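You operate a simulated robot arm through the tools that you are given. There is no shell and no other tool.

The job below is to be done with a simulated two-armed robot. You get a single attempt, and the scene is never put back.

TASK
Gauge the green probe and send it where its reading says.
Fine: park the height stand, under 4 mm into the worn tub, else into the probe stand; then clear the screen with the pink button.

It is judged by the outcome, as a careful person would: the job done as asked, and still so three seconds after it is handed in. It fails if anything else is knocked over, pushed out of place, dropped, spilled or broken.

THE ROBOT
Two 7-joint arms with fingered hands on one trunk that stands fixed in place. Base frame: the origin is at the foot of the trunk, x ahead of it, y to its left, z up. Readings come in m, rad, newtons and seconds.
The left shoulder is at [0.027, 0.182, 1.367], the right one opposite. With the tool pointing down near the work surface each hand reaches from about 0.1 to 0.66 m from the base axis, measured 20 degrees to its own side. Payload 3.8 kg a hand.
The tool frame of a hand sits at the grasp point between the pads (the TCP): z along the fingers, y along the line on which they close. The tips reach 0.03 m beyond it. Largest opening 0.104 m; the body of the gripper starts 0.035 m behind the TCP. The gripper is a hand of 4 fingers: y runs from the thumb to the fingers, the wrist lies at [-0.017, -0.104, -0.178] in the tool frame, and closing takes about 1.5 s.
Orientation is that of the tool frame in the base frame, as a unit quaternion [w, x, y, z]. With the fingers straight down and the wrist toward the robot, the tool's x, y and z point along [0, 1, 0], [1, 0, 0] and [0, 0, -1] of the base frame.

THE INTERFACE
- The arms move only by the tool move_arm. It takes "left_increments", "right_increments" or both (then of equal length, played together; a hand with none holds still); each is a list of rows, each a list of 7 numbers: the opening, from 0 (shut) to 1 (fully open), then the shift along the base's x, y, z in mm, then the turn, a rotation vector about the base's x, y, z in rad. In form: [[grip, dx, dy, dz, wx, wy, wz], ...]. A call has 1 to 20 rows; each row is the pose to reach, as a shift and turn from the pose commanded when the call began. Each row takes 0.2 s and may step no farther than 0.05 m and 0.15 rad from the row before; otherwise, or with a gripper value out of range, the whole call is refused. A pose out of reach is approached as far as the arm can. The call stops where the force on the tool passes 90 N (or 10 N more than at its start, if that is more) or the arm is blocked; 0.2 s more then pass. Each finger travels about 0.072 m/s and halts on what it meets, pressing with about 23 N; the grip force reading is that of the motor and also rises with nothing between the fingers. The clock runs only during rows and for 0.2 s after the last one: add rows that repeat a pose to give the fingers time. The reply holds the time, the measured pose of the TCP, the force on the tool along the base axes, the opening and the grip force, in the units named above and with some noise, with the torque about the TCP (base axes, N m) and any sound that the robot's microphone picked up.
- Cameras (640 x 400 px; columns grow to the right, rows downward): "scene" is now at [0.0816, -0.0287, 1.5102]; the picture's right is [-0.45, -0.89, 0.00], its down [-0.77, 0.38, -0.51] and it looks along [0.46, -0.23, -0.86] (base axes); focal length 333 px, centre (320, 200). "left" rides on the left gripper at [-0.066, -0.09, -0.126] in its tool frame; the picture's right is [-0.78, -0.30, 0.56], its down [0.57, -0.70, 0.42] and it looks along [0.27, 0.65, 0.71] (tool axes); focal length 275 px, centre (320, 200). "right" rides on the right gripper at [0.066, -0.09, -0.125] in its tool frame; the picture's right is [-0.78, 0.30, -0.56], its down [-0.57, -0.70, 0.43] and it looks along [-0.26, 0.65, 0.71] (tool axes); focal length 275 px, centre (320, 200).
- snapshot(camera): a new picture of that camera. It takes no simulated time.
- lift_body(by): slides the trunk up (or, below 0, down) by that many m; the arms and the scene camera ride with it, the base frame stays. It gives what a move gives, with no picture.
- preshape(shape, hand): the hand has 4 fingers and takes this shape, open, in about a second: jaw (thumb against the fingers, like two jaws); tri (thumb and two fingers); tip (a fingertip pinch); poke (one finger out to press); point (the index stretched); flat (the hand flat); cup (the hand cupped); fist (a fist). The gripper value then closes the fingers along that shape, each until it touches; the sizes above hold for jaw. It gives what a move gives, with no picture.
- head_to(pan, tilt): turns the head with the scene camera to pan (to the left, within 1.501 rad either way) and tilt (down, from -0.506 to 1.204), counted from straight ahead of the robot. It gives what a move gives.
- point_at(camera, pixels): for up to 12 pixels [column, row] of the newest picture of that camera ("zoom" is the newest enlarged one), the place [x, y, z] in the base frame of the surface seen there, good to about 0.002 m. It takes no simulated time.
- enlarge(camera, box): a new picture of the part [left, top, right, bottom] of that camera's present view, enlarged. It takes no simulated time.
- hand_in(): hands the job in; it is judged then, once.

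Open the grippers and draw the arms clear of the work before you hand the job in, unless the task says otherwise.

The tools are called after "Emit:" as name(argument=value, ...) on one line, values as JSON. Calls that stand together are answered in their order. move_arm: Moves the arms, as the interface text tells. Its arguments: {"type":"object","properties":{"left_increments":{"type":"array"},"right_increments":{"type":"array"}},"required":[]} The other tools are called the same way: lift_body (by) slides the trunk up or down; preshape (shape, hand) gives the hand a shape; head_to (pan, tilt) turns the head that bears the scene camera; snapshot (camera) takes a picture; point_at (camera, pixels) gives the place of the surface under pixels of a picture; enlarge (camera, box) takes an enlarged picture of a part of a camera's view; hand_in () hands the job in.

At the start:

```text
time: 0.0
left_tcp_pos: [0.3641, -0.0214, 1.0686]
left_tcp_rot: [0.0, 0.707, 0.708, 0.0]
left_contact_force: [-0.5, 0.9, 0.4]
left_moment: [0.0, -0.01, -0.02]
left_finger_gap: 0.1036
left_gripper_force: 0.0
left_shape: jaw
right_tcp_pos: [0.3088, -0.3599, 1.0659]
right_tcp_rot: [0.0, 0.706, 0.708, -0.001]
right_contact_force: [0.8, -0.2, 0.5]
right_moment: [0.03, 0.0, 0.04]
right_finger_gap: 0.1035
right_gripper_force: 0.0
right_shape: jaw
trunk travel left (down, up): [-0.517, 0.239]
head pan, tilt: [-0.464, 1.031]
```

scene: 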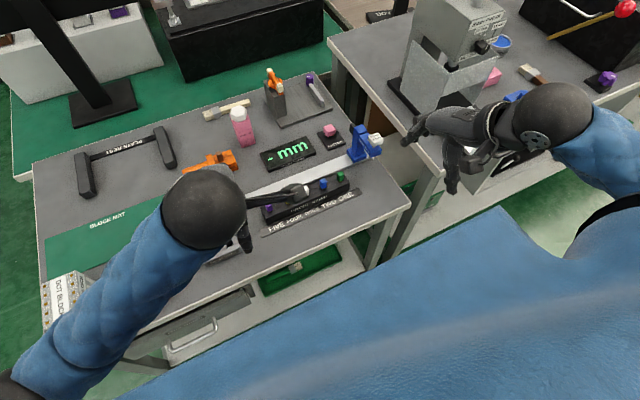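
right: 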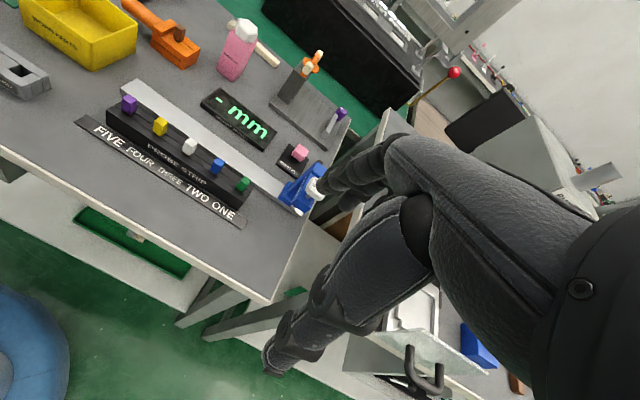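
left: 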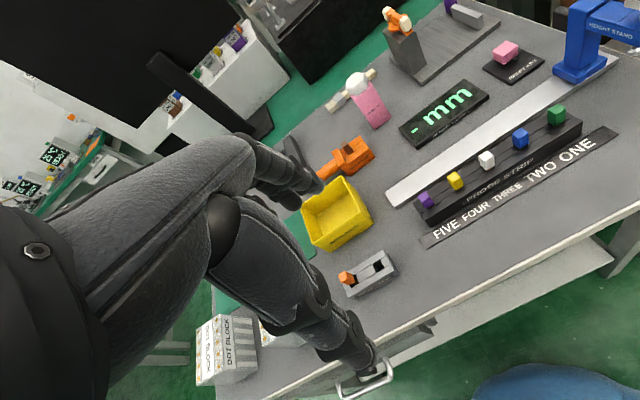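

I see a bench with a probe strip (five coloured probes), a height stand on a rail, a mm display, a pink button, a yellow tub and other items. I look closer first.

Emit:
enlarge(camera="scene", box=[180, 60, 420, 240])

Emit:
enlarge(camera="left", box=[380, 0, 640, 250])

Emit:
enlarge(camera="right", box=[0, 0, 360, 240])

```text
2.22 times, centred on (300, 150) of scene
```

zoom: 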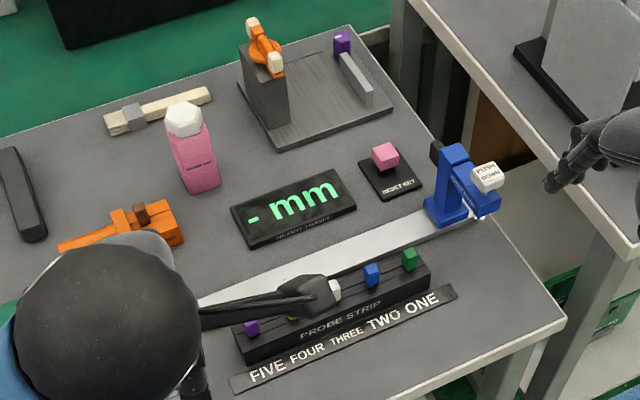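

```text
1.60 times, centred on (510, 125) of left
```

zoom: 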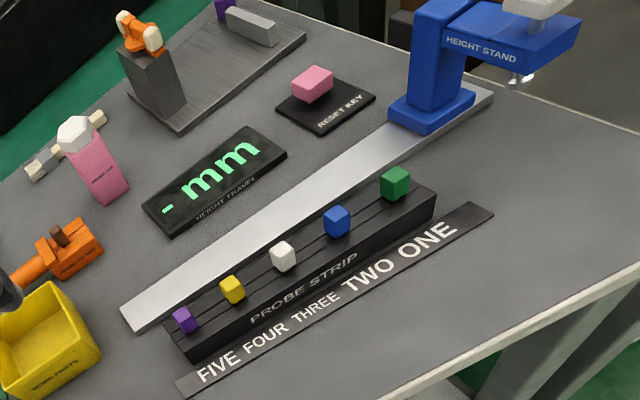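

```text
1.67 times, centred on (180, 120) of right
```

zoom: 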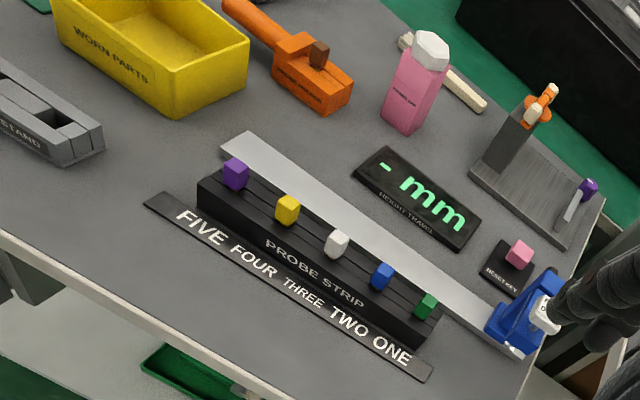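

The strip, rail, stand and button are visible. I query positions of key features in the zoomed right picture, newest one (green probe at (425,305), stand (510,330), button (518,252), etc.).

Emit:
point_at(camera="zoom", pixels=[[425, 305], [382, 275], [337, 242], [287, 209], [236, 174], [518, 252], [510, 270], [545, 310], [225, 150], [150, 60], [50, 115], [420, 220]])

Emit:
point_at(camera="scene", pixels=[[375, 140], [360, 150], [330, 131], [290, 150], [343, 184], [323, 184], [382, 155], [350, 162], [250, 195], [300, 210]])

```text
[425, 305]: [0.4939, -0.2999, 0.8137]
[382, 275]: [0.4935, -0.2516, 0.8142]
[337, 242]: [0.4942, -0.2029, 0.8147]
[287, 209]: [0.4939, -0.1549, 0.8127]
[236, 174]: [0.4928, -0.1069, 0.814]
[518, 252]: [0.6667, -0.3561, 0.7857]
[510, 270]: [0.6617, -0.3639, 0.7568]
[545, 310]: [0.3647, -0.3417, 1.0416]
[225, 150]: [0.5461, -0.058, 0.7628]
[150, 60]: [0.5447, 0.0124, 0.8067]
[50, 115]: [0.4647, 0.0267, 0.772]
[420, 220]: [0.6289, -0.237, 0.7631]
```

```text
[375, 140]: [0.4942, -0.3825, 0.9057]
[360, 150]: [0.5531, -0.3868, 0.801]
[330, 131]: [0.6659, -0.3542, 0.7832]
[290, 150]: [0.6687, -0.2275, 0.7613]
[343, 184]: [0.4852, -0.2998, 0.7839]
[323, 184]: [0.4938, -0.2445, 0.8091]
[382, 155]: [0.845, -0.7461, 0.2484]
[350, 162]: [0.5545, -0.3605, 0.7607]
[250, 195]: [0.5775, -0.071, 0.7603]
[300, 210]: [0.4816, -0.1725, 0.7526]
```

The left forearm hides part of the strip in the scene view. I move the left hand 200 mm to the left and up a bit, clear of everything.

Emit:
move_arm(left_increments=[[1, 0, 40, 10, 0, 0, 0], [1, 0, 80, 20, 0, 0, 0], [1, 0, 120, 30, 0, 0, 0], [1, 0, 160, 40, 0, 0, 0], [1, -20, 200, 50, 0, 0, 0], [1, -40, 240, 50, 0, 0, 0]])

Emit:
snapshot(camera="scene")

Emit:
snapshot(camera="left")

```text
time: 1.4
left_tcp_pos: [0.3657, 0.2151, 1.1055]
left_tcp_rot: [0.0, 0.707, 0.707, 0.0]
left_contact_force: [-0.9, 0.0, -0.1]
left_moment: [0.0, -0.01, -0.02]
left_finger_gap: 0.1038
left_gripper_force: 0.1
left_shape: jaw
left hand out of reach, approached as far as the arm can: row 5, 6
right_tcp_pos: [0.3086, -0.3576, 1.0669]
right_tcp_rot: [-0.001, 0.705, 0.709, 0.0]
right_contact_force: [-0.3, -0.4, 0.1]
right_moment: [0.01, -0.01, -0.04]
right_finger_gap: 0.1037
right_gripper_force: 0.0
right_shape: jaw
trunk travel left (down, up): [-0.517, 0.239]
head pan, tilt: [-0.464, 1.031]
```

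```text
taken
```

scene: 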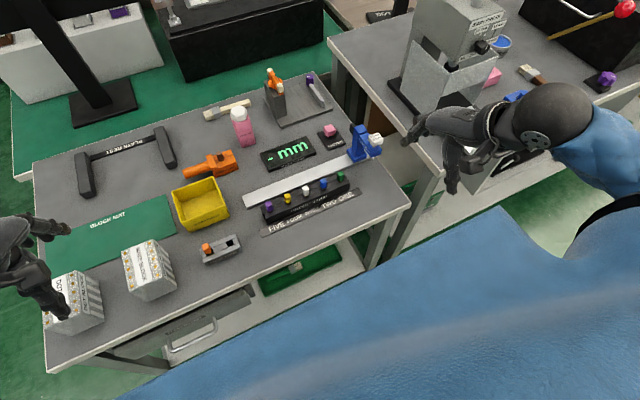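

```text
taken
```

left: 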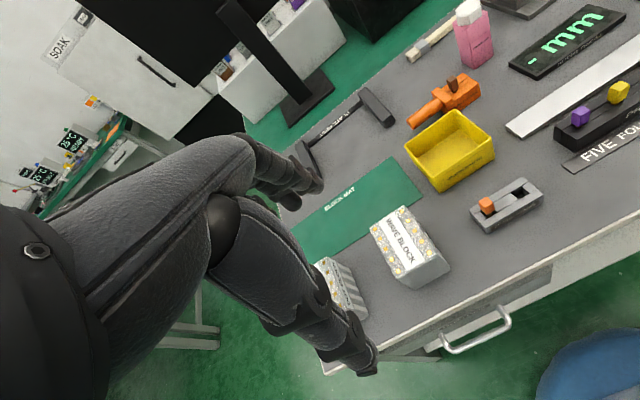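

Now the scene is clear. I enlarge the strip/stand area, the probe stand, and the tub.

Emit:
enlarge(camera="scene", box=[230, 100, 410, 240])

Emit:
enlarge(camera="scene", box=[160, 150, 280, 270])

Emit:
enlarge(camera="left", box=[380, 80, 600, 250])

```text
2.86 times, centred on (320, 170) of scene
```

zoom: 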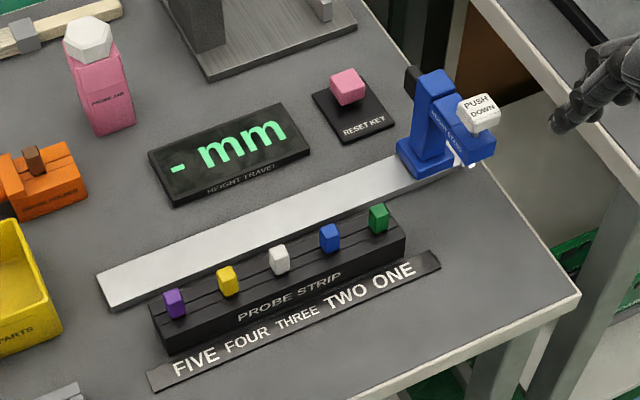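

```text
3.33 times, centred on (220, 210) of scene
```

zoom: 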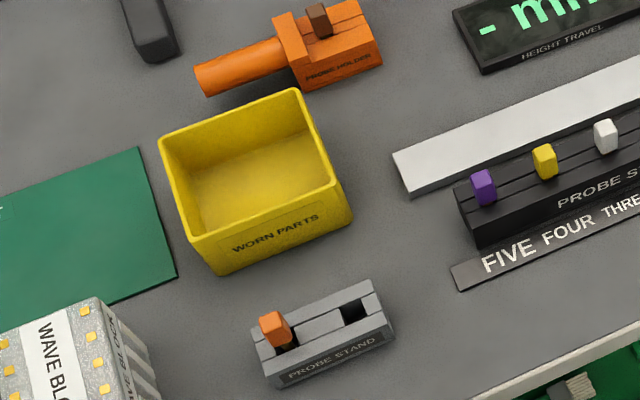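

```text
2.35 times, centred on (490, 165) of left
```

zoom: 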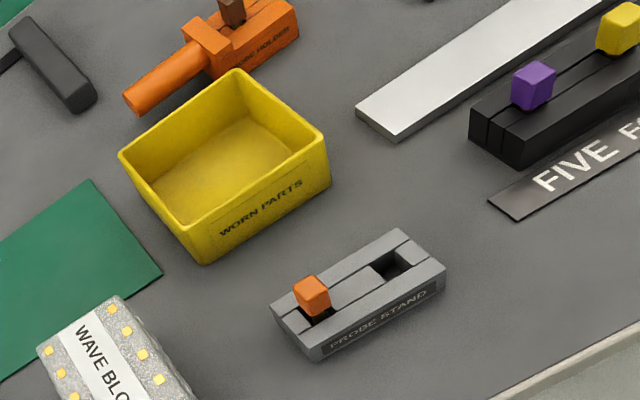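

I need geometry of the stand: I query pixels on column top, arm, cap, base, and rail ends after re-taking the enlarged view.

Emit:
enlarge(camera="scene", box=[320, 100, 420, 200])

Emit:
enlarge(camera="right", box=[220, 120, 360, 230])

```text
4.00 times, centred on (370, 150) of scene
```

zoom: 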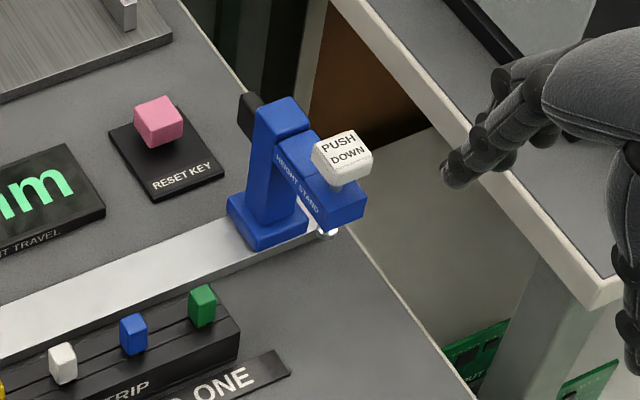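

```text
3.64 times, centred on (290, 175) of right
```

zoom: 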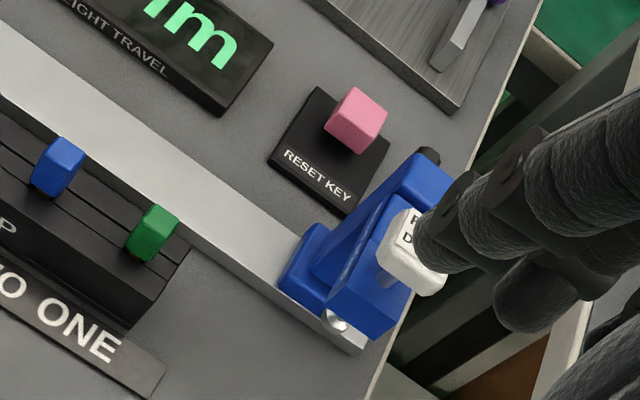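

I query stand points via the scene picture (column top ~(361,127), cap ~(375,138), arm end ~(377,152), base corners ~(347,150),(354,162), black knob ~(352,127), pin ~(372,158)).

Emit:
point_at(camera="scene", pixels=[[361, 127], [365, 131], [355, 128], [352, 127], [375, 138], [372, 141], [377, 152], [354, 161], [348, 150], [365, 156], [372.5, 158], [357, 145]])

Emit:
point_at(camera="zoom", pixels=[[430, 170], [405, 215], [395, 210], [380, 300], [355, 255], [310, 240], [305, 290], [430, 153], [338, 320], [350, 345], [360, 120], [150, 225]])

```text
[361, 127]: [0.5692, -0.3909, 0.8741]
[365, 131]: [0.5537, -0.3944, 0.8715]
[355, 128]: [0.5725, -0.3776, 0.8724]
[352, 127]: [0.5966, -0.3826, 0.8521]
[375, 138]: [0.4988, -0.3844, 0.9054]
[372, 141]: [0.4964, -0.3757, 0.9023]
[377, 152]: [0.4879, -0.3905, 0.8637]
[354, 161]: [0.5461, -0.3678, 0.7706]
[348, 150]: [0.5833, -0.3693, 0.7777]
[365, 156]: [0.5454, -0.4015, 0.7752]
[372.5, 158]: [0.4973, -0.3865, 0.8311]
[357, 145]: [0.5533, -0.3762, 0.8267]
```

```text
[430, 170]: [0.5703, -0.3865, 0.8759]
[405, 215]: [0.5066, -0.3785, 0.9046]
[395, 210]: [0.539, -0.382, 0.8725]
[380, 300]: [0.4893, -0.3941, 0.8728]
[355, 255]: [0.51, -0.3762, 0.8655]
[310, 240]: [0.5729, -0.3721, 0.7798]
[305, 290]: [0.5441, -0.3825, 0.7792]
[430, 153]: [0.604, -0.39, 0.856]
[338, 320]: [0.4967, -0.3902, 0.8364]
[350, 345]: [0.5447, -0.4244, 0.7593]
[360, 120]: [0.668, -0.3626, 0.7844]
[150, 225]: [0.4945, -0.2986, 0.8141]
```

The stand's column is around (0.565,-0.386), cap at (0.497,-0.386,0.906), green probe at (0.494,-0.300). I shape the right hand to "poke" while it is in free air and look at where the finger is.

Emit:
preshape(hand="right", shape="poke")

Emit:
snapshot(camera="right")

Emit:
snapshot(camera="scene")

```text
time: 2.3
left_tcp_pos: [0.365, 0.2128, 1.1046]
left_tcp_rot: [-0.001, 0.705, 0.709, -0.001]
left_contact_force: [-0.7, 0.5, 0.8]
left_moment: [-0.01, 0.0, -0.02]
left_finger_gap: 0.1036
left_gripper_force: 0.1
left_shape: jaw
right_tcp_pos: [0.3101, -0.3592, 1.0666]
right_tcp_rot: [0.0, 0.706, 0.708, 0.0]
right_contact_force: [-0.5, 0.0, 0.0]
right_moment: [-0.03, 0.0, -0.04]
right_finger_gap: 0.0001
right_gripper_force: 0.1
right_shape: poke
trunk travel left (down, up): [-0.517, 0.239]
head pan, tilt: [-0.464, 1.031]
```

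```text
taken
```

right: 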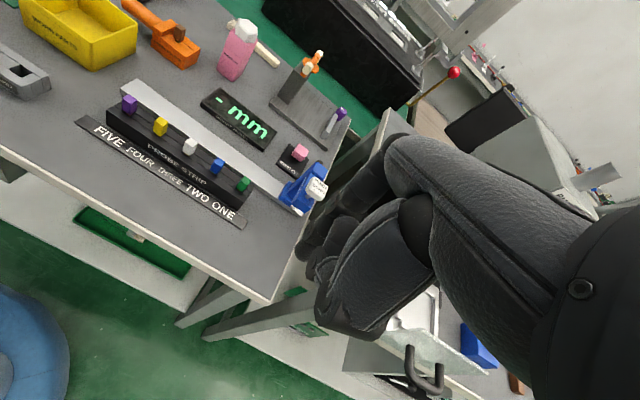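

```text
taken
```

scene: 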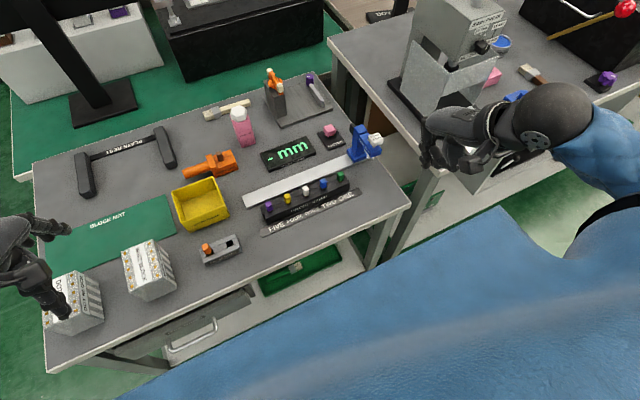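

The poke shape isn't clear yet; I enlarge the scene around the right hand at (450,145).

Emit:
enlarge(camera="scene", box=[390, 80, 550, 220])

Emit:
enlarge(camera="right", box=[260, 120, 480, 360])

```text
2.86 times, centred on (470, 150) of scene
```

zoom: 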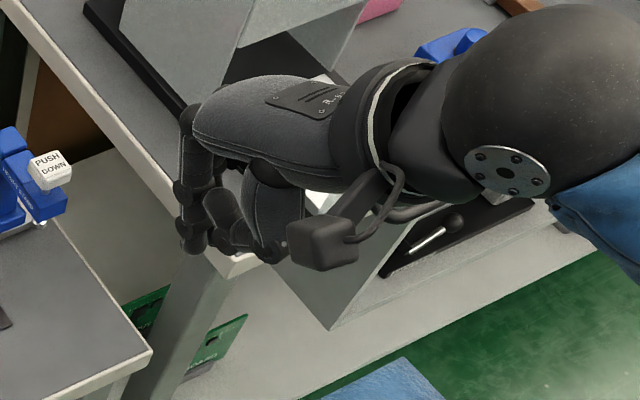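

```text
1.67 times, centred on (370, 240) of right
```

zoom: 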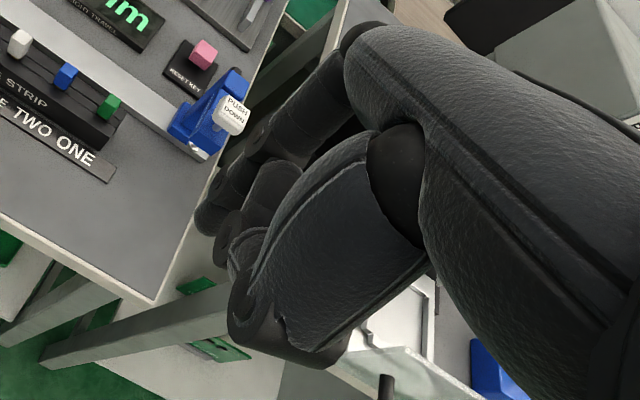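

I locate the poke fingertip: pixels near (212,215) in this zoom, and along the finger.

Emit:
point_at(camera="zoom", pixels=[[205, 222], [212, 205], [230, 170], [260, 140], [300, 110], [335, 65], [245, 240], [280, 190], [250, 330], [225, 228]])

Emit:
point_at(camera="scene", pixels=[[426, 163], [424, 150], [424, 130], [437, 163], [445, 165], [432, 120]])

```text
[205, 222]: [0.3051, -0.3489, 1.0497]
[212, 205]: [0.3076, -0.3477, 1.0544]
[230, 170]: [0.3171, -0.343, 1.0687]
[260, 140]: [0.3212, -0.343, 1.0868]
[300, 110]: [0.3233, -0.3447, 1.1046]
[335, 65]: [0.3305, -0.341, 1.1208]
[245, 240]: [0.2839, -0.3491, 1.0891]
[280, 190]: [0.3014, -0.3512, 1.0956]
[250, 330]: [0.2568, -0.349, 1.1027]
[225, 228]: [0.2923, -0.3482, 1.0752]
```

```text
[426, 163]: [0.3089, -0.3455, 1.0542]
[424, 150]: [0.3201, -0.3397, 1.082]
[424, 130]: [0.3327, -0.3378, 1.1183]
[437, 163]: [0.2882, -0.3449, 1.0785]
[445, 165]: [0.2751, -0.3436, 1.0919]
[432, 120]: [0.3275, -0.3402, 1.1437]
```

The poke index finger lies close to the TCP axis. I check the neighbouring bench's edge and the bench surface near the stand for clearances, plus arm/plate thickness.

Emit:
point_at(camera="scene", pixels=[[400, 110], [385, 100], [360, 70], [410, 90], [400, 203], [405, 208], [395, 195], [360, 120], [340, 75], [300, 90], [330, 143], [310, 150]])

Emit:
point_at(camera="right", pixels=[[305, 183], [296, 205], [310, 180], [285, 200], [300, 210], [232, 190], [243, 183], [240, 172], [265, 190], [100, 115], [345, 100], [280, 170]])

```text
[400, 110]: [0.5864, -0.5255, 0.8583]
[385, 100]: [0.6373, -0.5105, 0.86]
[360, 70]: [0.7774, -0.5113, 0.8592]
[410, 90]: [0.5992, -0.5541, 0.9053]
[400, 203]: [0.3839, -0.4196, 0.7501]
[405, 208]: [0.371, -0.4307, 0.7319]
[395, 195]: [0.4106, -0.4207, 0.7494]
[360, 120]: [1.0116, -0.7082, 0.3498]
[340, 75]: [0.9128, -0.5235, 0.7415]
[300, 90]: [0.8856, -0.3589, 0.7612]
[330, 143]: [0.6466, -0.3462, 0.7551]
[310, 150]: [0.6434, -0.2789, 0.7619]
```

```text
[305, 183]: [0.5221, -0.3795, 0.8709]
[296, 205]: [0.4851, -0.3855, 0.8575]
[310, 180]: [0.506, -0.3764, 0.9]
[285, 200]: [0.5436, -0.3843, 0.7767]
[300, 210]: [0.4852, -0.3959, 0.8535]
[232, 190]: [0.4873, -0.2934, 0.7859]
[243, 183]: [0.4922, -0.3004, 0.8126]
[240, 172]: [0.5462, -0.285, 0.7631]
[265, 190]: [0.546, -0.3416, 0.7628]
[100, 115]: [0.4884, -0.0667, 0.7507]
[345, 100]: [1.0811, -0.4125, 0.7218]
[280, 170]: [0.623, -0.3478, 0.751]
```

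The next bench edge is at y≈-0.51, top 0.86, so there is room for a finger on the stand's right side. I move the poke finger over to above (0.565,-0.436), staying high.

Emit:
move_arm(right_increments=[[1, 0, -40, 0, 0, 0, 0], [1, 0, -76, 0, 0, 0, 0], [1, 45, -76, -15, 0, 0, 0], [1, 90, -76, -30, 0, 0, 0], [1, 135, -76, -45, 0, 0, 0], [1, 180, -76, -60, 0, 0, 0], [1, 225, -76, -75, 0, 0, 0], [1, 255, -76, -90, 0, 0, 0], [1, 255, -76, -90, 0, 0, 0]])

Emit:
snapshot(camera="scene")

Emit:
snapshot(camera="right")

```text
time: 4.3
left_tcp_pos: [0.3657, 0.213, 1.106]
left_tcp_rot: [-0.002, 0.706, 0.708, 0.001]
left_contact_force: [0.0, -0.7, 0.5]
left_moment: [-0.01, -0.01, 0.0]
left_finger_gap: 0.1037
left_gripper_force: 0.1
left_shape: jaw
right_tcp_pos: [0.5637, -0.4322, 0.9774]
right_tcp_rot: [-0.001, 0.706, 0.708, 0.0]
right_contact_force: [-0.1, 0.1, 0.0]
right_moment: [0.01, 0.01, 0.0]
right_finger_gap: 0.0001
right_gripper_force: 0.0
right_shape: poke
trunk travel left (down, up): [-0.517, 0.239]
head pan, tilt: [-0.464, 1.031]
```

```text
taken
```

scene: 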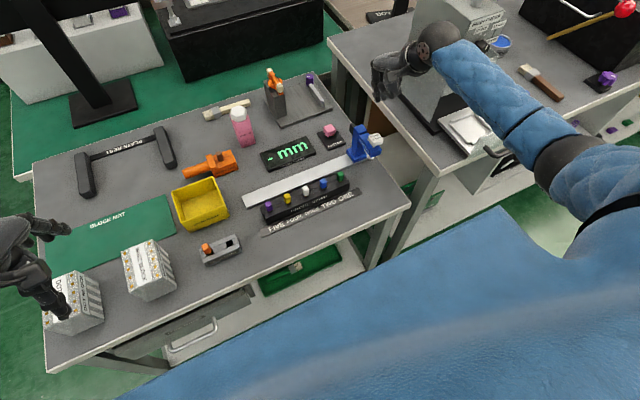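

```text
taken
```

right: 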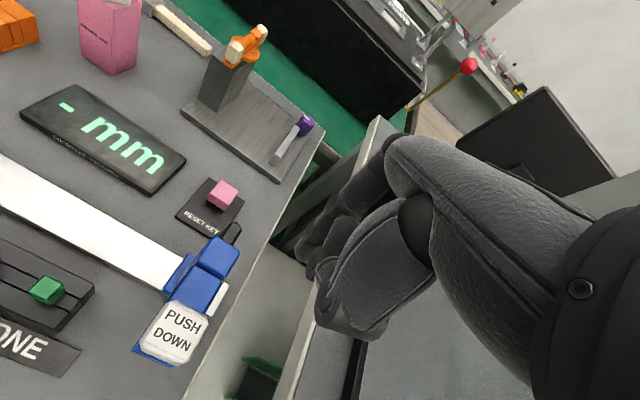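

The hand is right of the stand now. I check the finger's location and the stand's faces from this nearer view.

Emit:
point_at(camera="right", pixels=[[300, 255], [298, 245], [315, 230], [345, 195], [330, 325], [222, 247], [195, 295], [232, 255], [220, 300], [190, 320], [150, 345], [230, 232]])

Emit:
enlarge(camera="right", box=[100, 160, 360, 380])

```text
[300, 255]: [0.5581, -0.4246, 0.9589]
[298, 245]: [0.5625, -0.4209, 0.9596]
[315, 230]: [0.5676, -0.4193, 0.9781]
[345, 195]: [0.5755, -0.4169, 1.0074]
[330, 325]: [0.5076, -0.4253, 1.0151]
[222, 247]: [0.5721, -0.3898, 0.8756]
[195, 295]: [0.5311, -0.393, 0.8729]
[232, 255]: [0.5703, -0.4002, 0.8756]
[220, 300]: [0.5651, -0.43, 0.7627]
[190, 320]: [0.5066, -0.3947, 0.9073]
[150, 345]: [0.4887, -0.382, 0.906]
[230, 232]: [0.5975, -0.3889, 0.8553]
```

```text
1.82 times, centred on (230, 270) of right
```

zoom: 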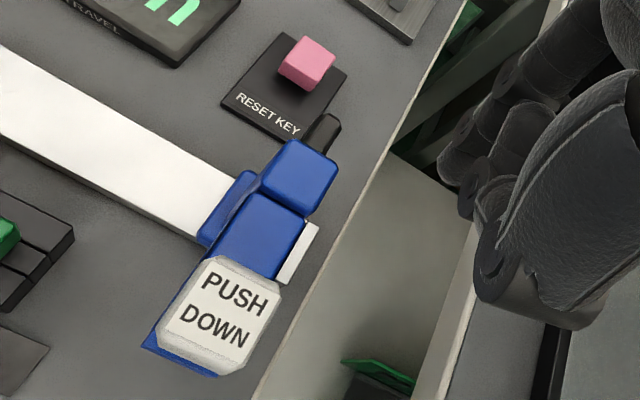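

I refine the stand's centre line using column-top corners and cap corners from this zoom.

Emit:
point_at(camera="zoom", pixels=[[292, 144], [332, 165], [264, 185], [304, 208], [212, 262], [275, 296], [170, 335], [228, 366], [228, 225], [280, 250], [244, 175], [302, 245]])

Emit:
point_at(camera="right", pixels=[[47, 280], [35, 290], [55, 287], [47, 298], [62, 292], [46, 290]])

```text
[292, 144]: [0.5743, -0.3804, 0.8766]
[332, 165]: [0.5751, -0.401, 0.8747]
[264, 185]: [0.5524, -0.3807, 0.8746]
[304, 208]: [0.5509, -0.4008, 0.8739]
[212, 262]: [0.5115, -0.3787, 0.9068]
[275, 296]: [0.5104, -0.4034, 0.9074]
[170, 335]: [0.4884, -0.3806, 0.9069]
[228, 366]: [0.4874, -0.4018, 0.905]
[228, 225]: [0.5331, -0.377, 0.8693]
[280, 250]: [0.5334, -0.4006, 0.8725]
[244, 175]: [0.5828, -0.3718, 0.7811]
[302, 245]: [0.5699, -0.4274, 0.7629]
```

```text
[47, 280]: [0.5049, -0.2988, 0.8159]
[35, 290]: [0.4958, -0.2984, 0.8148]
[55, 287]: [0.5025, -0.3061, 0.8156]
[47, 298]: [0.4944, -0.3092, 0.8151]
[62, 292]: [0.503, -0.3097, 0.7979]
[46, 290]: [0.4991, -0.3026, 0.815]
```

Stand centre is y≈-0.391 (right face -0.402), green probe centre ≈(0.496,-0.301). I lower the finger beside the column to TCP z≈0.86.

Emit:
move_arm(right_increments=[[1, 0, 0, -40, 0, 0, 0], [1, 0, 0, -80, 0, 0, 0], [1, 0, 0, -117, 0, 0, 0], [1, 0, 0, -117, 0, 0, 0]])

Emit:
snapshot(camera="right")

Emit:
enlarge(camera="scene", box=[320, 60, 460, 200])

```text
time: 5.3
left_tcp_pos: [0.3663, 0.2123, 1.1045]
left_tcp_rot: [-0.001, 0.707, 0.707, 0.0]
left_contact_force: [0.1, 0.1, -0.1]
left_moment: [-0.01, -0.01, 0.02]
left_finger_gap: 0.1037
left_gripper_force: 0.0
left_shape: jaw
right_tcp_pos: [0.5639, -0.4351, 0.8604]
right_tcp_rot: [0.0, 0.706, 0.708, 0.0]
right_contact_force: [0.0, -0.4, 0.0]
right_moment: [0.0, 0.03, 0.0]
right_finger_gap: 0.0
right_gripper_force: 0.0
right_shape: poke
trunk travel left (down, up): [-0.517, 0.239]
head pan, tilt: [-0.464, 1.031]
```

```text
taken
```

right: 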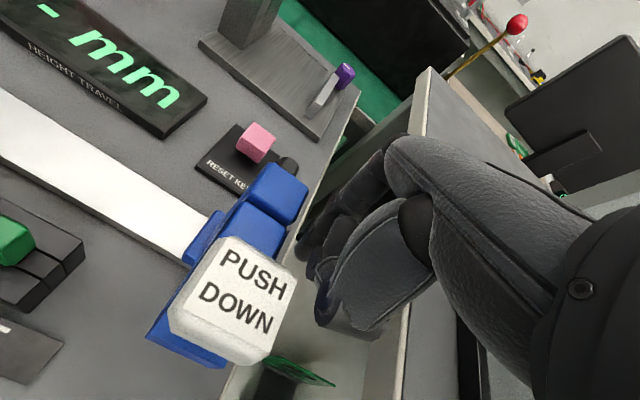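

```text
2.86 times, centred on (390, 130) of scene
```

zoom: 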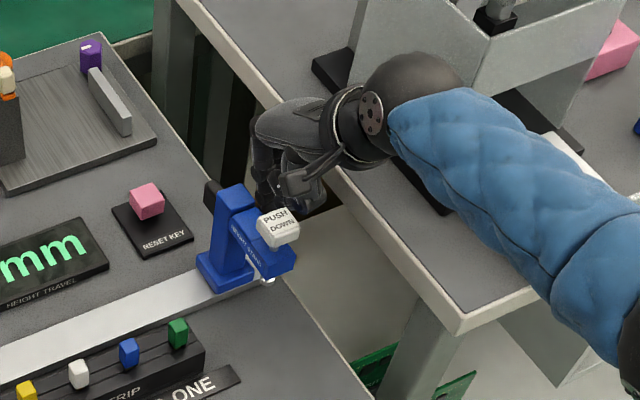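

The finger hangs beside the column. I push slowly to the left 50 mm (contact expected after ~20 mm) and check the force.

Emit:
move_arm(right_increments=[[1, 0, 8, 0, 0, 0, 0], [1, 0, 16, 0, 0, 0, 0], [1, 0, 21, 0, 0, 0, 0], [1, 0, 26, 0, 0, 0, 0], [1, 0, 31, 0, 0, 0, 0], [1, 0, 36, 0, 0, 0, 0], [1, 0, 41, 0, 0, 0, 0], [1, 0, 46, 0, 0, 0, 0], [1, 0, 50, 0, 0, 0, 0], [1, 0, 50, 0, 0, 0, 0]])

Emit:
snapshot(camera="right")

Emit:
enlarge(camera="scene", box=[300, 80, 440, 220])

```text
time: 7.5
left_tcp_pos: [0.3669, 0.2132, 1.1063]
left_tcp_rot: [-0.001, 0.707, 0.707, -0.001]
left_contact_force: [0.4, -0.4, 0.1]
left_moment: [-0.01, 0.02, 0.04]
left_finger_gap: 0.1039
left_gripper_force: 0.1
left_shape: jaw
right_tcp_pos: [0.5639, -0.384, 0.8596]
right_tcp_rot: [-0.002, 0.706, 0.708, -0.001]
right_contact_force: [-0.6, -0.1, -0.7]
right_moment: [0.06, 0.02, -0.02]
right_finger_gap: 0.0001
right_gripper_force: 0.1
right_shape: poke
trunk travel left (down, up): [-0.517, 0.239]
head pan, tilt: [-0.464, 1.031]
```

```text
taken
```

right: 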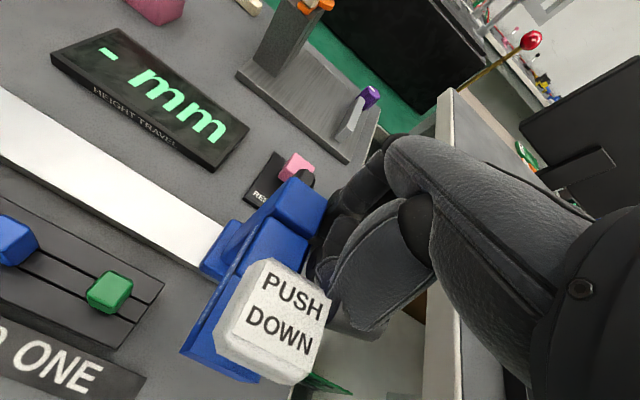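

```text
2.86 times, centred on (370, 150) of scene
```

zoom: 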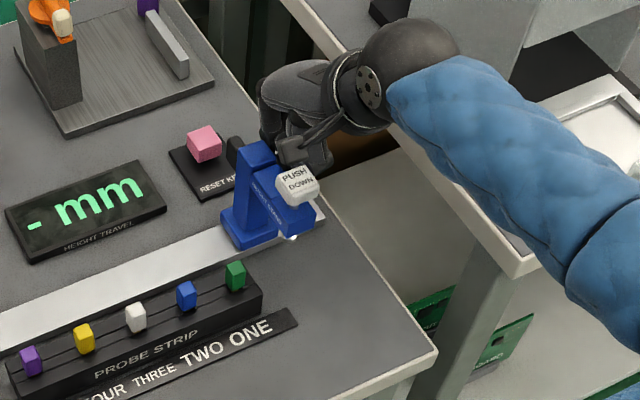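

The stand slides freely and stays upright. I measure its present position (column top ~(300,205), cap ~(275,320) in the right view) and the wrist camera's closeness.

Emit:
point_at(camera="right", pixels=[[298, 182], [322, 197], [280, 208], [305, 225], [268, 265], [327, 300], [218, 350], [282, 380], [108, 280], [95, 290], [130, 282], [110, 300]])

```text
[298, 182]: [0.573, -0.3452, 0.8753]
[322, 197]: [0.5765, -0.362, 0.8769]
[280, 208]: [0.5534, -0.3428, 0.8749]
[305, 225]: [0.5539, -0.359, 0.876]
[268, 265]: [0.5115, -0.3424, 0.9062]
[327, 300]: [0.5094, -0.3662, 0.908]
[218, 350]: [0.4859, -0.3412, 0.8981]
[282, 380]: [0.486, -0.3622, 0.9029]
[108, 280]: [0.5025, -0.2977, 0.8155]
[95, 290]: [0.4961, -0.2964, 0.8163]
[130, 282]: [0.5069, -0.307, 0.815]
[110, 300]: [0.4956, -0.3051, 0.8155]
```

Stand centre is now ≈-0.353 with the TCP at -0.384; it needs ~52 mm more. I push a further 42 mm slowly, then measure.

Emit:
move_arm(right_increments=[[1, 0, 5, 0, 0, 0, 0], [1, 0, 10, 0, 0, 0, 0], [1, 0, 15, 0, 0, 0, 0], [1, 0, 20, 0, 0, 0, 0], [1, 0, 25, 0, 0, 0, 0], [1, 0, 30, 0, 0, 0, 0], [1, 0, 35, 0, 0, 0, 0], [1, 0, 39, 0, 0, 0, 0], [1, 0, 42, 0, 0, 0, 0], [1, 0, 42, 0, 0, 0, 0]])

Emit:
snapshot(camera="right")

Emit:
enlarge(camera="scene", box=[280, 80, 420, 220])

```text
time: 9.7
left_tcp_pos: [0.366, 0.2129, 1.1054]
left_tcp_rot: [-0.001, 0.707, 0.708, -0.001]
left_contact_force: [-0.1, 0.0, 0.9]
left_moment: [-0.02, 0.02, -0.02]
left_finger_gap: 0.1038
left_gripper_force: 0.0
left_shape: jaw
right_tcp_pos: [0.5635, -0.343, 0.8593]
right_tcp_rot: [-0.001, 0.706, 0.708, -0.001]
right_contact_force: [0.1, -0.4, 0.3]
right_moment: [0.01, 0.0, 0.0]
right_finger_gap: 0.0001
right_gripper_force: 0.0
right_shape: poke
trunk travel left (down, up): [-0.517, 0.239]
head pan, tilt: [-0.464, 1.031]
```

```text
taken
```

right: 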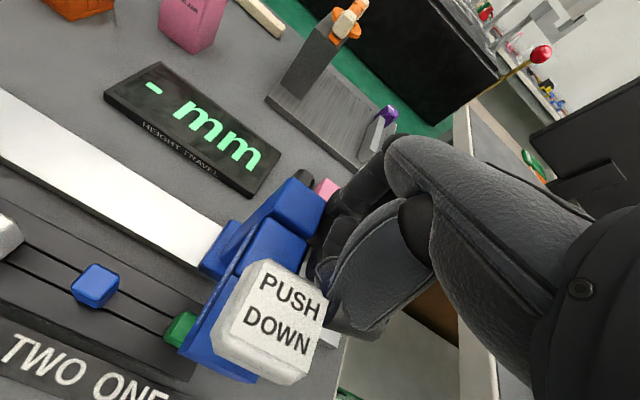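

```text
2.86 times, centred on (350, 150) of scene
```

zoom: 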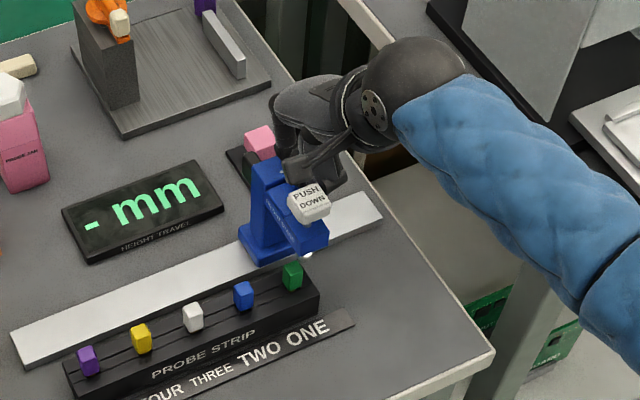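

I measure the stand again.

Emit:
point_at(camera="right", pixels=[[296, 182], [318, 197], [278, 208], [303, 225], [268, 265], [322, 298], [220, 348], [280, 378], [180, 325], [185, 318]])

Emit:
point_at(camera="scene", pixels=[[348, 146], [345, 143], [345, 172], [346, 168], [323, 178]])

```text
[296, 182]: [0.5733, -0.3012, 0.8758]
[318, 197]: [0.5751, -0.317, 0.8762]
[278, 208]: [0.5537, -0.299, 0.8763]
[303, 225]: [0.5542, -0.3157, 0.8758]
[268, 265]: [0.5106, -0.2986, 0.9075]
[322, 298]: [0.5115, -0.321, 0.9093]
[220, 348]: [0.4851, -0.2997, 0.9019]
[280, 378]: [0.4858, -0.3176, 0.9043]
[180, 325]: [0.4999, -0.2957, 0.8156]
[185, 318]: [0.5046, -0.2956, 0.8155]
```

```text
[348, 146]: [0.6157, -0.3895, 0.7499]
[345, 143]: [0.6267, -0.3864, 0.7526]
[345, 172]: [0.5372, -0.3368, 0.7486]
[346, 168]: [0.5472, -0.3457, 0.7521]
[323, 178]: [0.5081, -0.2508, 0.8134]
```

Stand centre ≈-0.310; 9 mm to go to -0.301. I push 9 mm more, gently.

Emit:
move_arm(right_increments=[[1, 0, 3, 0, 0, 0, 0], [1, 0, 6, 0, 0, 0, 0], [1, 0, 9, 0, 0, 0, 0], [1, 0, 9, 0, 0, 0, 0]])

Emit:
snapshot(camera="right")

Emit:
enlarge(camera="scene", box=[310, 110, 390, 190])

```text
time: 10.7
left_tcp_pos: [0.3666, 0.2127, 1.1057]
left_tcp_rot: [-0.001, 0.706, 0.708, -0.001]
left_contact_force: [-0.2, 0.3, -0.2]
left_moment: [-0.01, 0.01, 0.02]
left_finger_gap: 0.1036
left_gripper_force: 0.0
left_shape: jaw
right_tcp_pos: [0.5641, -0.3348, 0.8579]
right_tcp_rot: [0.0, 0.706, 0.708, -0.001]
right_contact_force: [-0.1, 0.0, -0.3]
right_moment: [0.02, 0.01, -0.04]
right_finger_gap: 0.0002
right_gripper_force: 0.1
right_shape: poke
trunk travel left (down, up): [-0.517, 0.239]
head pan, tilt: [-0.464, 1.031]
```

```text
taken
```

right: 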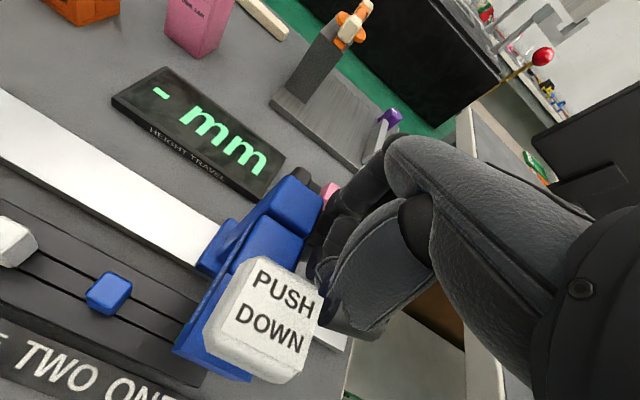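

```text
5.00 times, centred on (350, 150) of scene
```

zoom: 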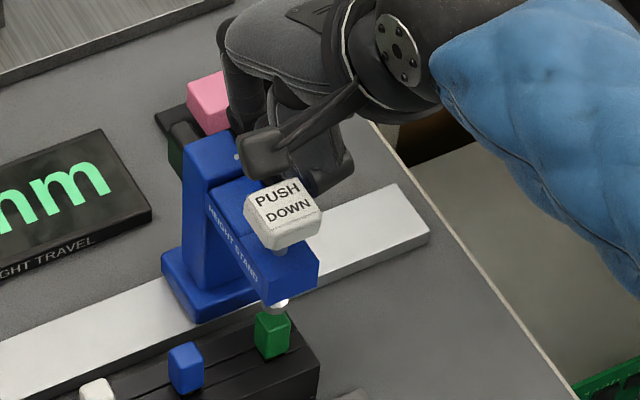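

The pin looks near-above the green probe. I measure the stand, pin and probe from this zoom and the right view.

Emit:
point_at(camera="zoom", pixels=[[273, 320], [262, 318], [285, 322], [278, 304], [270, 302], [286, 300], [273, 340], [210, 145], [190, 355]])

Emit:
point_at(camera="right", pixels=[[292, 180], [318, 196], [275, 206], [300, 223], [262, 260], [318, 296], [210, 345], [275, 378], [108, 291], [108, 278]])

```text
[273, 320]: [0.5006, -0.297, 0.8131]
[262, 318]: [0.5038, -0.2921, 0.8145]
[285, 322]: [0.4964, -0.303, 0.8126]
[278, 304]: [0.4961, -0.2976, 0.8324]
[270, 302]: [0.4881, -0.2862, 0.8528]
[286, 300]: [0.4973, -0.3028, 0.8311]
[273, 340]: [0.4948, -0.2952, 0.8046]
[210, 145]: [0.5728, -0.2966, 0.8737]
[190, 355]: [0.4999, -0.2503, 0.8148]
```

```text
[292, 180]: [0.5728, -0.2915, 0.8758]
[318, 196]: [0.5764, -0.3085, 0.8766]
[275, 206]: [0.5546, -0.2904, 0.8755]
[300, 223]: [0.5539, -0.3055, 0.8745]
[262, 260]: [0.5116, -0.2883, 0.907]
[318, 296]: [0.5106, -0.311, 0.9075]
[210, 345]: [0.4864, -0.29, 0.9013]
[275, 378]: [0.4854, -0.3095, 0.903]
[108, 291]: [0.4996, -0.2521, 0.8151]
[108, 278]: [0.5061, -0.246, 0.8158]
```

The stand's centre is at y≈-0.300, aligned with the green probe (0.494,-0.300). I retract the finger right, up, and bring it over the cap at (0.499,-0.300) with the tip ~35 mm above.

Emit:
move_arm(right_increments=[[1, 0, -12, 0, 0, 0, 0], [1, 0, -25, 0, 0, 0, 0], [1, 0, -25, 40, 0, 0, 0], [1, 0, -25, 80, 0, 0, 0], [1, -20, -25, 110, 0, 0, 0], [1, -40, 0, 110, 0, 0, 0], [1, -65, 20, 110, 0, 0, 0], [1, -65, 35, 110, 0, 0, 0], [1, -65, 35, 110, 0, 0, 0]])

Emit:
snapshot(camera="right")

Emit:
enlarge(camera="scene", box=[300, 90, 400, 190])

```text
time: 12.7
left_tcp_pos: [0.3659, 0.2127, 1.1061]
left_tcp_rot: [-0.001, 0.707, 0.707, 0.001]
left_contact_force: [0.5, -0.7, 0.4]
left_moment: [0.01, 0.02, 0.01]
left_finger_gap: 0.1036
left_gripper_force: 0.0
left_shape: jaw
right_tcp_pos: [0.4964, -0.3005, 0.97]
right_tcp_rot: [-0.001, 0.706, 0.708, 0.001]
right_contact_force: [-0.2, -0.4, 1.3]
right_moment: [0.03, 0.01, 0.01]
right_finger_gap: 0.0001
right_gripper_force: 0.0
right_shape: poke
trunk travel left (down, up): [-0.517, 0.239]
head pan, tilt: [-0.464, 1.031]
```

```text
taken
```

right: 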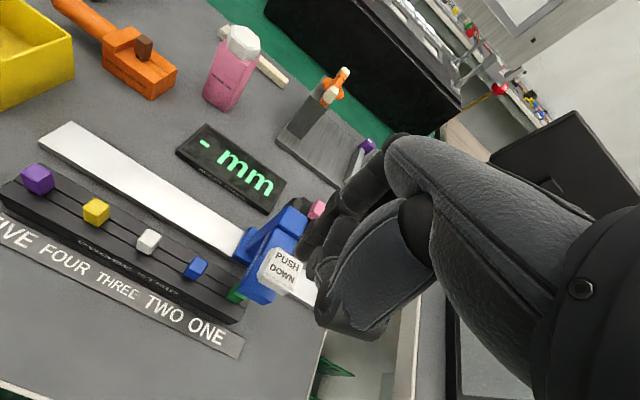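

```text
4.00 times, centred on (350, 140) of scene
```

zoom: 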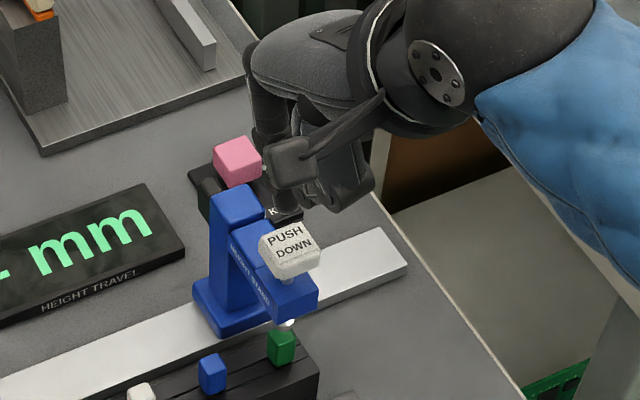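

The fingertip shows near (303,255) in the right view just above the cap. I measure the tip and the stand.

Emit:
point_at(camera="right", pixels=[[301, 255], [300, 246], [308, 232], [318, 225], [282, 258], [278, 275], [265, 255], [300, 268], [312, 262]])

Emit:
enlarge(camera="right", box=[220, 180, 360, 340])

```text
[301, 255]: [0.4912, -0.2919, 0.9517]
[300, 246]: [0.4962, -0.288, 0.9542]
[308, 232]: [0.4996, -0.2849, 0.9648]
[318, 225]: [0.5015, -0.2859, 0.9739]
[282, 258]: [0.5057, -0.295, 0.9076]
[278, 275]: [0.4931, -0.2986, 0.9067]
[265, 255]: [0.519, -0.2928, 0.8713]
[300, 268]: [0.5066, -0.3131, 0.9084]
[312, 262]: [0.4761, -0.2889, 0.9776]
```

```text
2.50 times, centred on (290, 260) of right
```

zoom: 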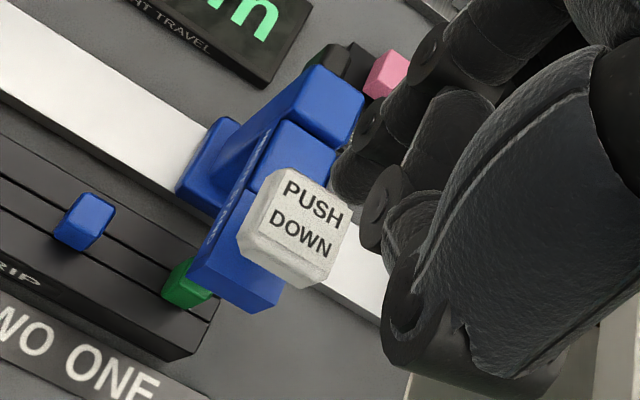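

The tip centre is ≈(0.493,-0.299), bottom ≈0.94; cap top 0.907. I shift 5 mm forward and descend in small steps to make contact.

Emit:
move_arm(right_increments=[[1, 5, 0, -10, 0, 0, 0], [1, 5, 0, -20, 0, 0, 0], [1, 5, 0, -26, 0, 0, 0], [1, 5, 0, -30, 0, 0, 0], [1, 5, 0, -33, 0, 0, 0], [1, 5, 0, -36, 0, 0, 0], [1, 5, 0, -36, 0, 0, 0]])

Emit:
snapshot(camera="right")

Emit:
enlarge(camera="scene", box=[260, 90, 400, 190])

```text
time: 14.3
left_tcp_pos: [0.3657, 0.2137, 1.1051]
left_tcp_rot: [0.0, 0.707, 0.707, 0.0]
left_contact_force: [0.0, 0.4, -1.0]
left_moment: [-0.02, 0.0, 0.01]
left_finger_gap: 0.1036
left_gripper_force: 0.0
left_shape: jaw
right_tcp_pos: [0.5054, -0.3, 0.9335]
right_tcp_rot: [0.0, 0.706, 0.709, 0.0]
right_contact_force: [-0.1, 1.3, 1.4]
right_moment: [0.0, -0.01, 0.03]
right_finger_gap: 0.0
right_gripper_force: 0.2
right_shape: poke
trunk travel left (down, up): [-0.517, 0.239]
head pan, tilt: [-0.464, 1.031]
```

```text
taken
```

right: 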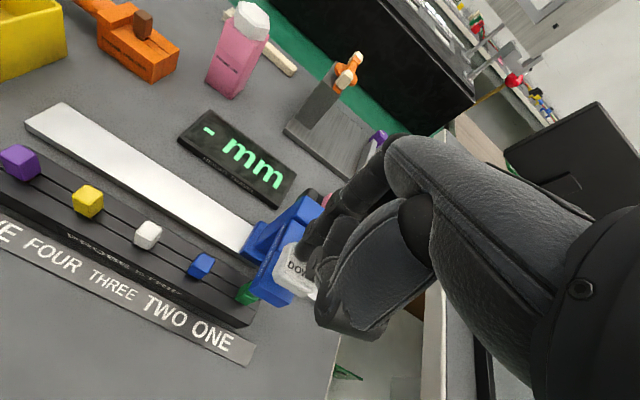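

```text
4.00 times, centred on (330, 140) of scene
```

zoom: 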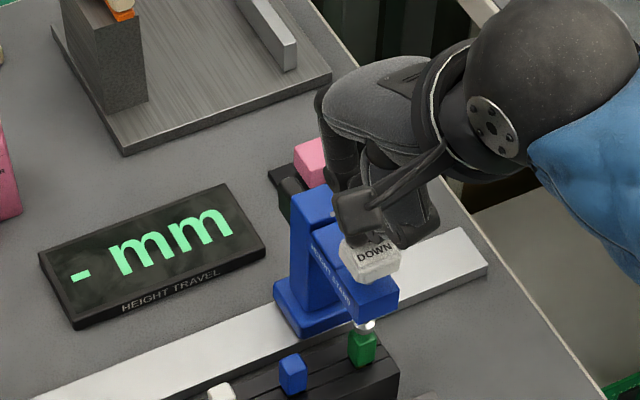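

The tip is right at the cap; display still "- mm". I press on in 2 mm steps, 8 mm total, and look.

Emit:
move_arm(right_increments=[[1, -2, 0, -2, 0, 0, 0], [1, -3, 0, -4, 0, 0, 0], [1, -3, 0, -6, 0, 0, 0], [1, -3, 0, -8, 0, 0, 0], [1, -3, 0, -8, 0, 0, 0]])

Emit:
snapshot(camera="right")

Emit:
enlarge(camera="scene", box=[260, 90, 400, 190])

```text
time: 15.5
left_tcp_pos: [0.3665, 0.2125, 1.106]
left_tcp_rot: [-0.001, 0.707, 0.707, 0.0]
left_contact_force: [0.0, 0.3, -0.7]
left_moment: [-0.03, -0.03, 0.01]
left_finger_gap: 0.1036
left_gripper_force: 0.1
left_shape: jaw
right_tcp_pos: [0.5009, -0.2994, 0.925]
right_tcp_rot: [0.0, 0.706, 0.708, 0.0]
right_contact_force: [0.5, -0.8, 4.0]
right_moment: [-0.11, -0.02, 0.06]
right_finger_gap: 0.0001
right_gripper_force: 0.1
right_shape: poke
trunk travel left (down, up): [-0.517, 0.239]
head pan, tilt: [-0.464, 1.031]
heard: click
```

```text
taken
```

right: 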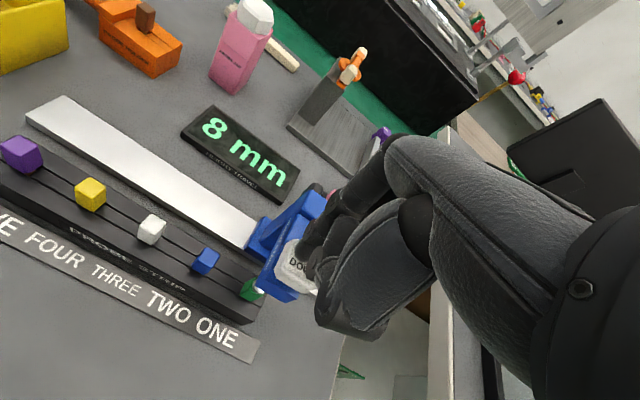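

```text
4.00 times, centred on (330, 140) of scene
```

zoom: 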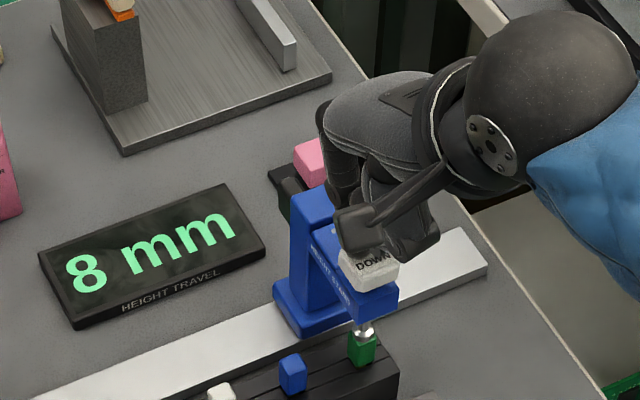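

A click was heard and the display reads "8 mm". I enlarge the display and pin to be sure, before pressing slightly more to confirm the reading is final.

Emit:
enlarge(camera="right", box=[170, 90, 330, 320])

Emit:
move_arm(right_increments=[[1, 0, 0, -1, 0, 0, 0], [1, 0, 0, -2, 0, 0, 0], [1, 0, 0, -2, 0, 0, 0]])

Emit:
enlarge(camera="scene", box=[260, 90, 400, 190])

```text
1.74 times, centred on (250, 205) of right
```

zoom: 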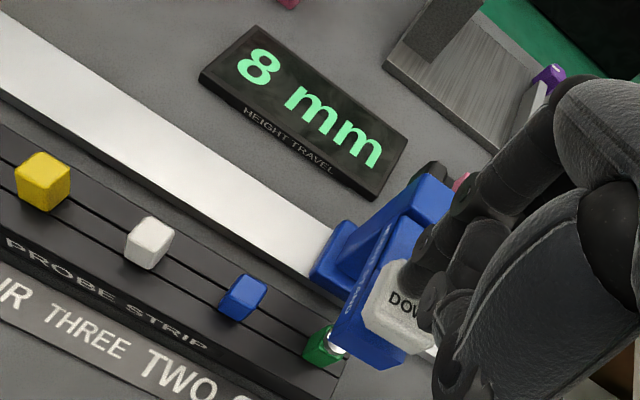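

```text
time: 16.3
left_tcp_pos: [0.3652, 0.2139, 1.1056]
left_tcp_rot: [-0.001, 0.706, 0.708, 0.0]
left_contact_force: [0.6, 0.5, 0.4]
left_moment: [0.02, 0.06, -0.02]
left_finger_gap: 0.1036
left_gripper_force: 0.0
left_shape: jaw
right_tcp_pos: [0.5023, -0.2984, 0.9241]
right_tcp_rot: [0.001, 0.706, 0.708, 0.0]
right_contact_force: [1.0, 0.1, 8.8]
right_moment: [-0.12, -0.02, 0.02]
right_finger_gap: 0.0003
right_gripper_force: 0.1
right_shape: poke
trunk travel left (down, up): [-0.517, 0.239]
head pan, tilt: [-0.464, 1.031]
```

```text
4.00 times, centred on (330, 140) of scene
```

zoom: 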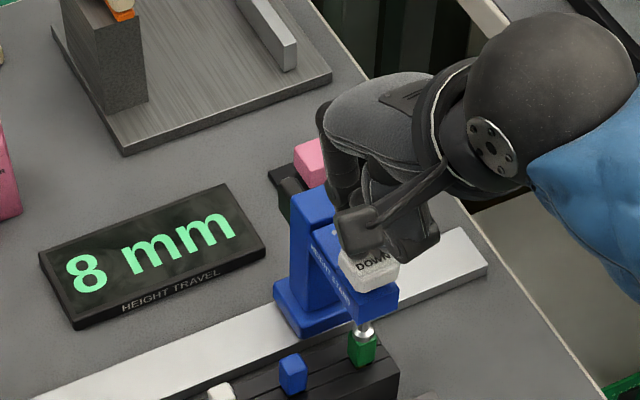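

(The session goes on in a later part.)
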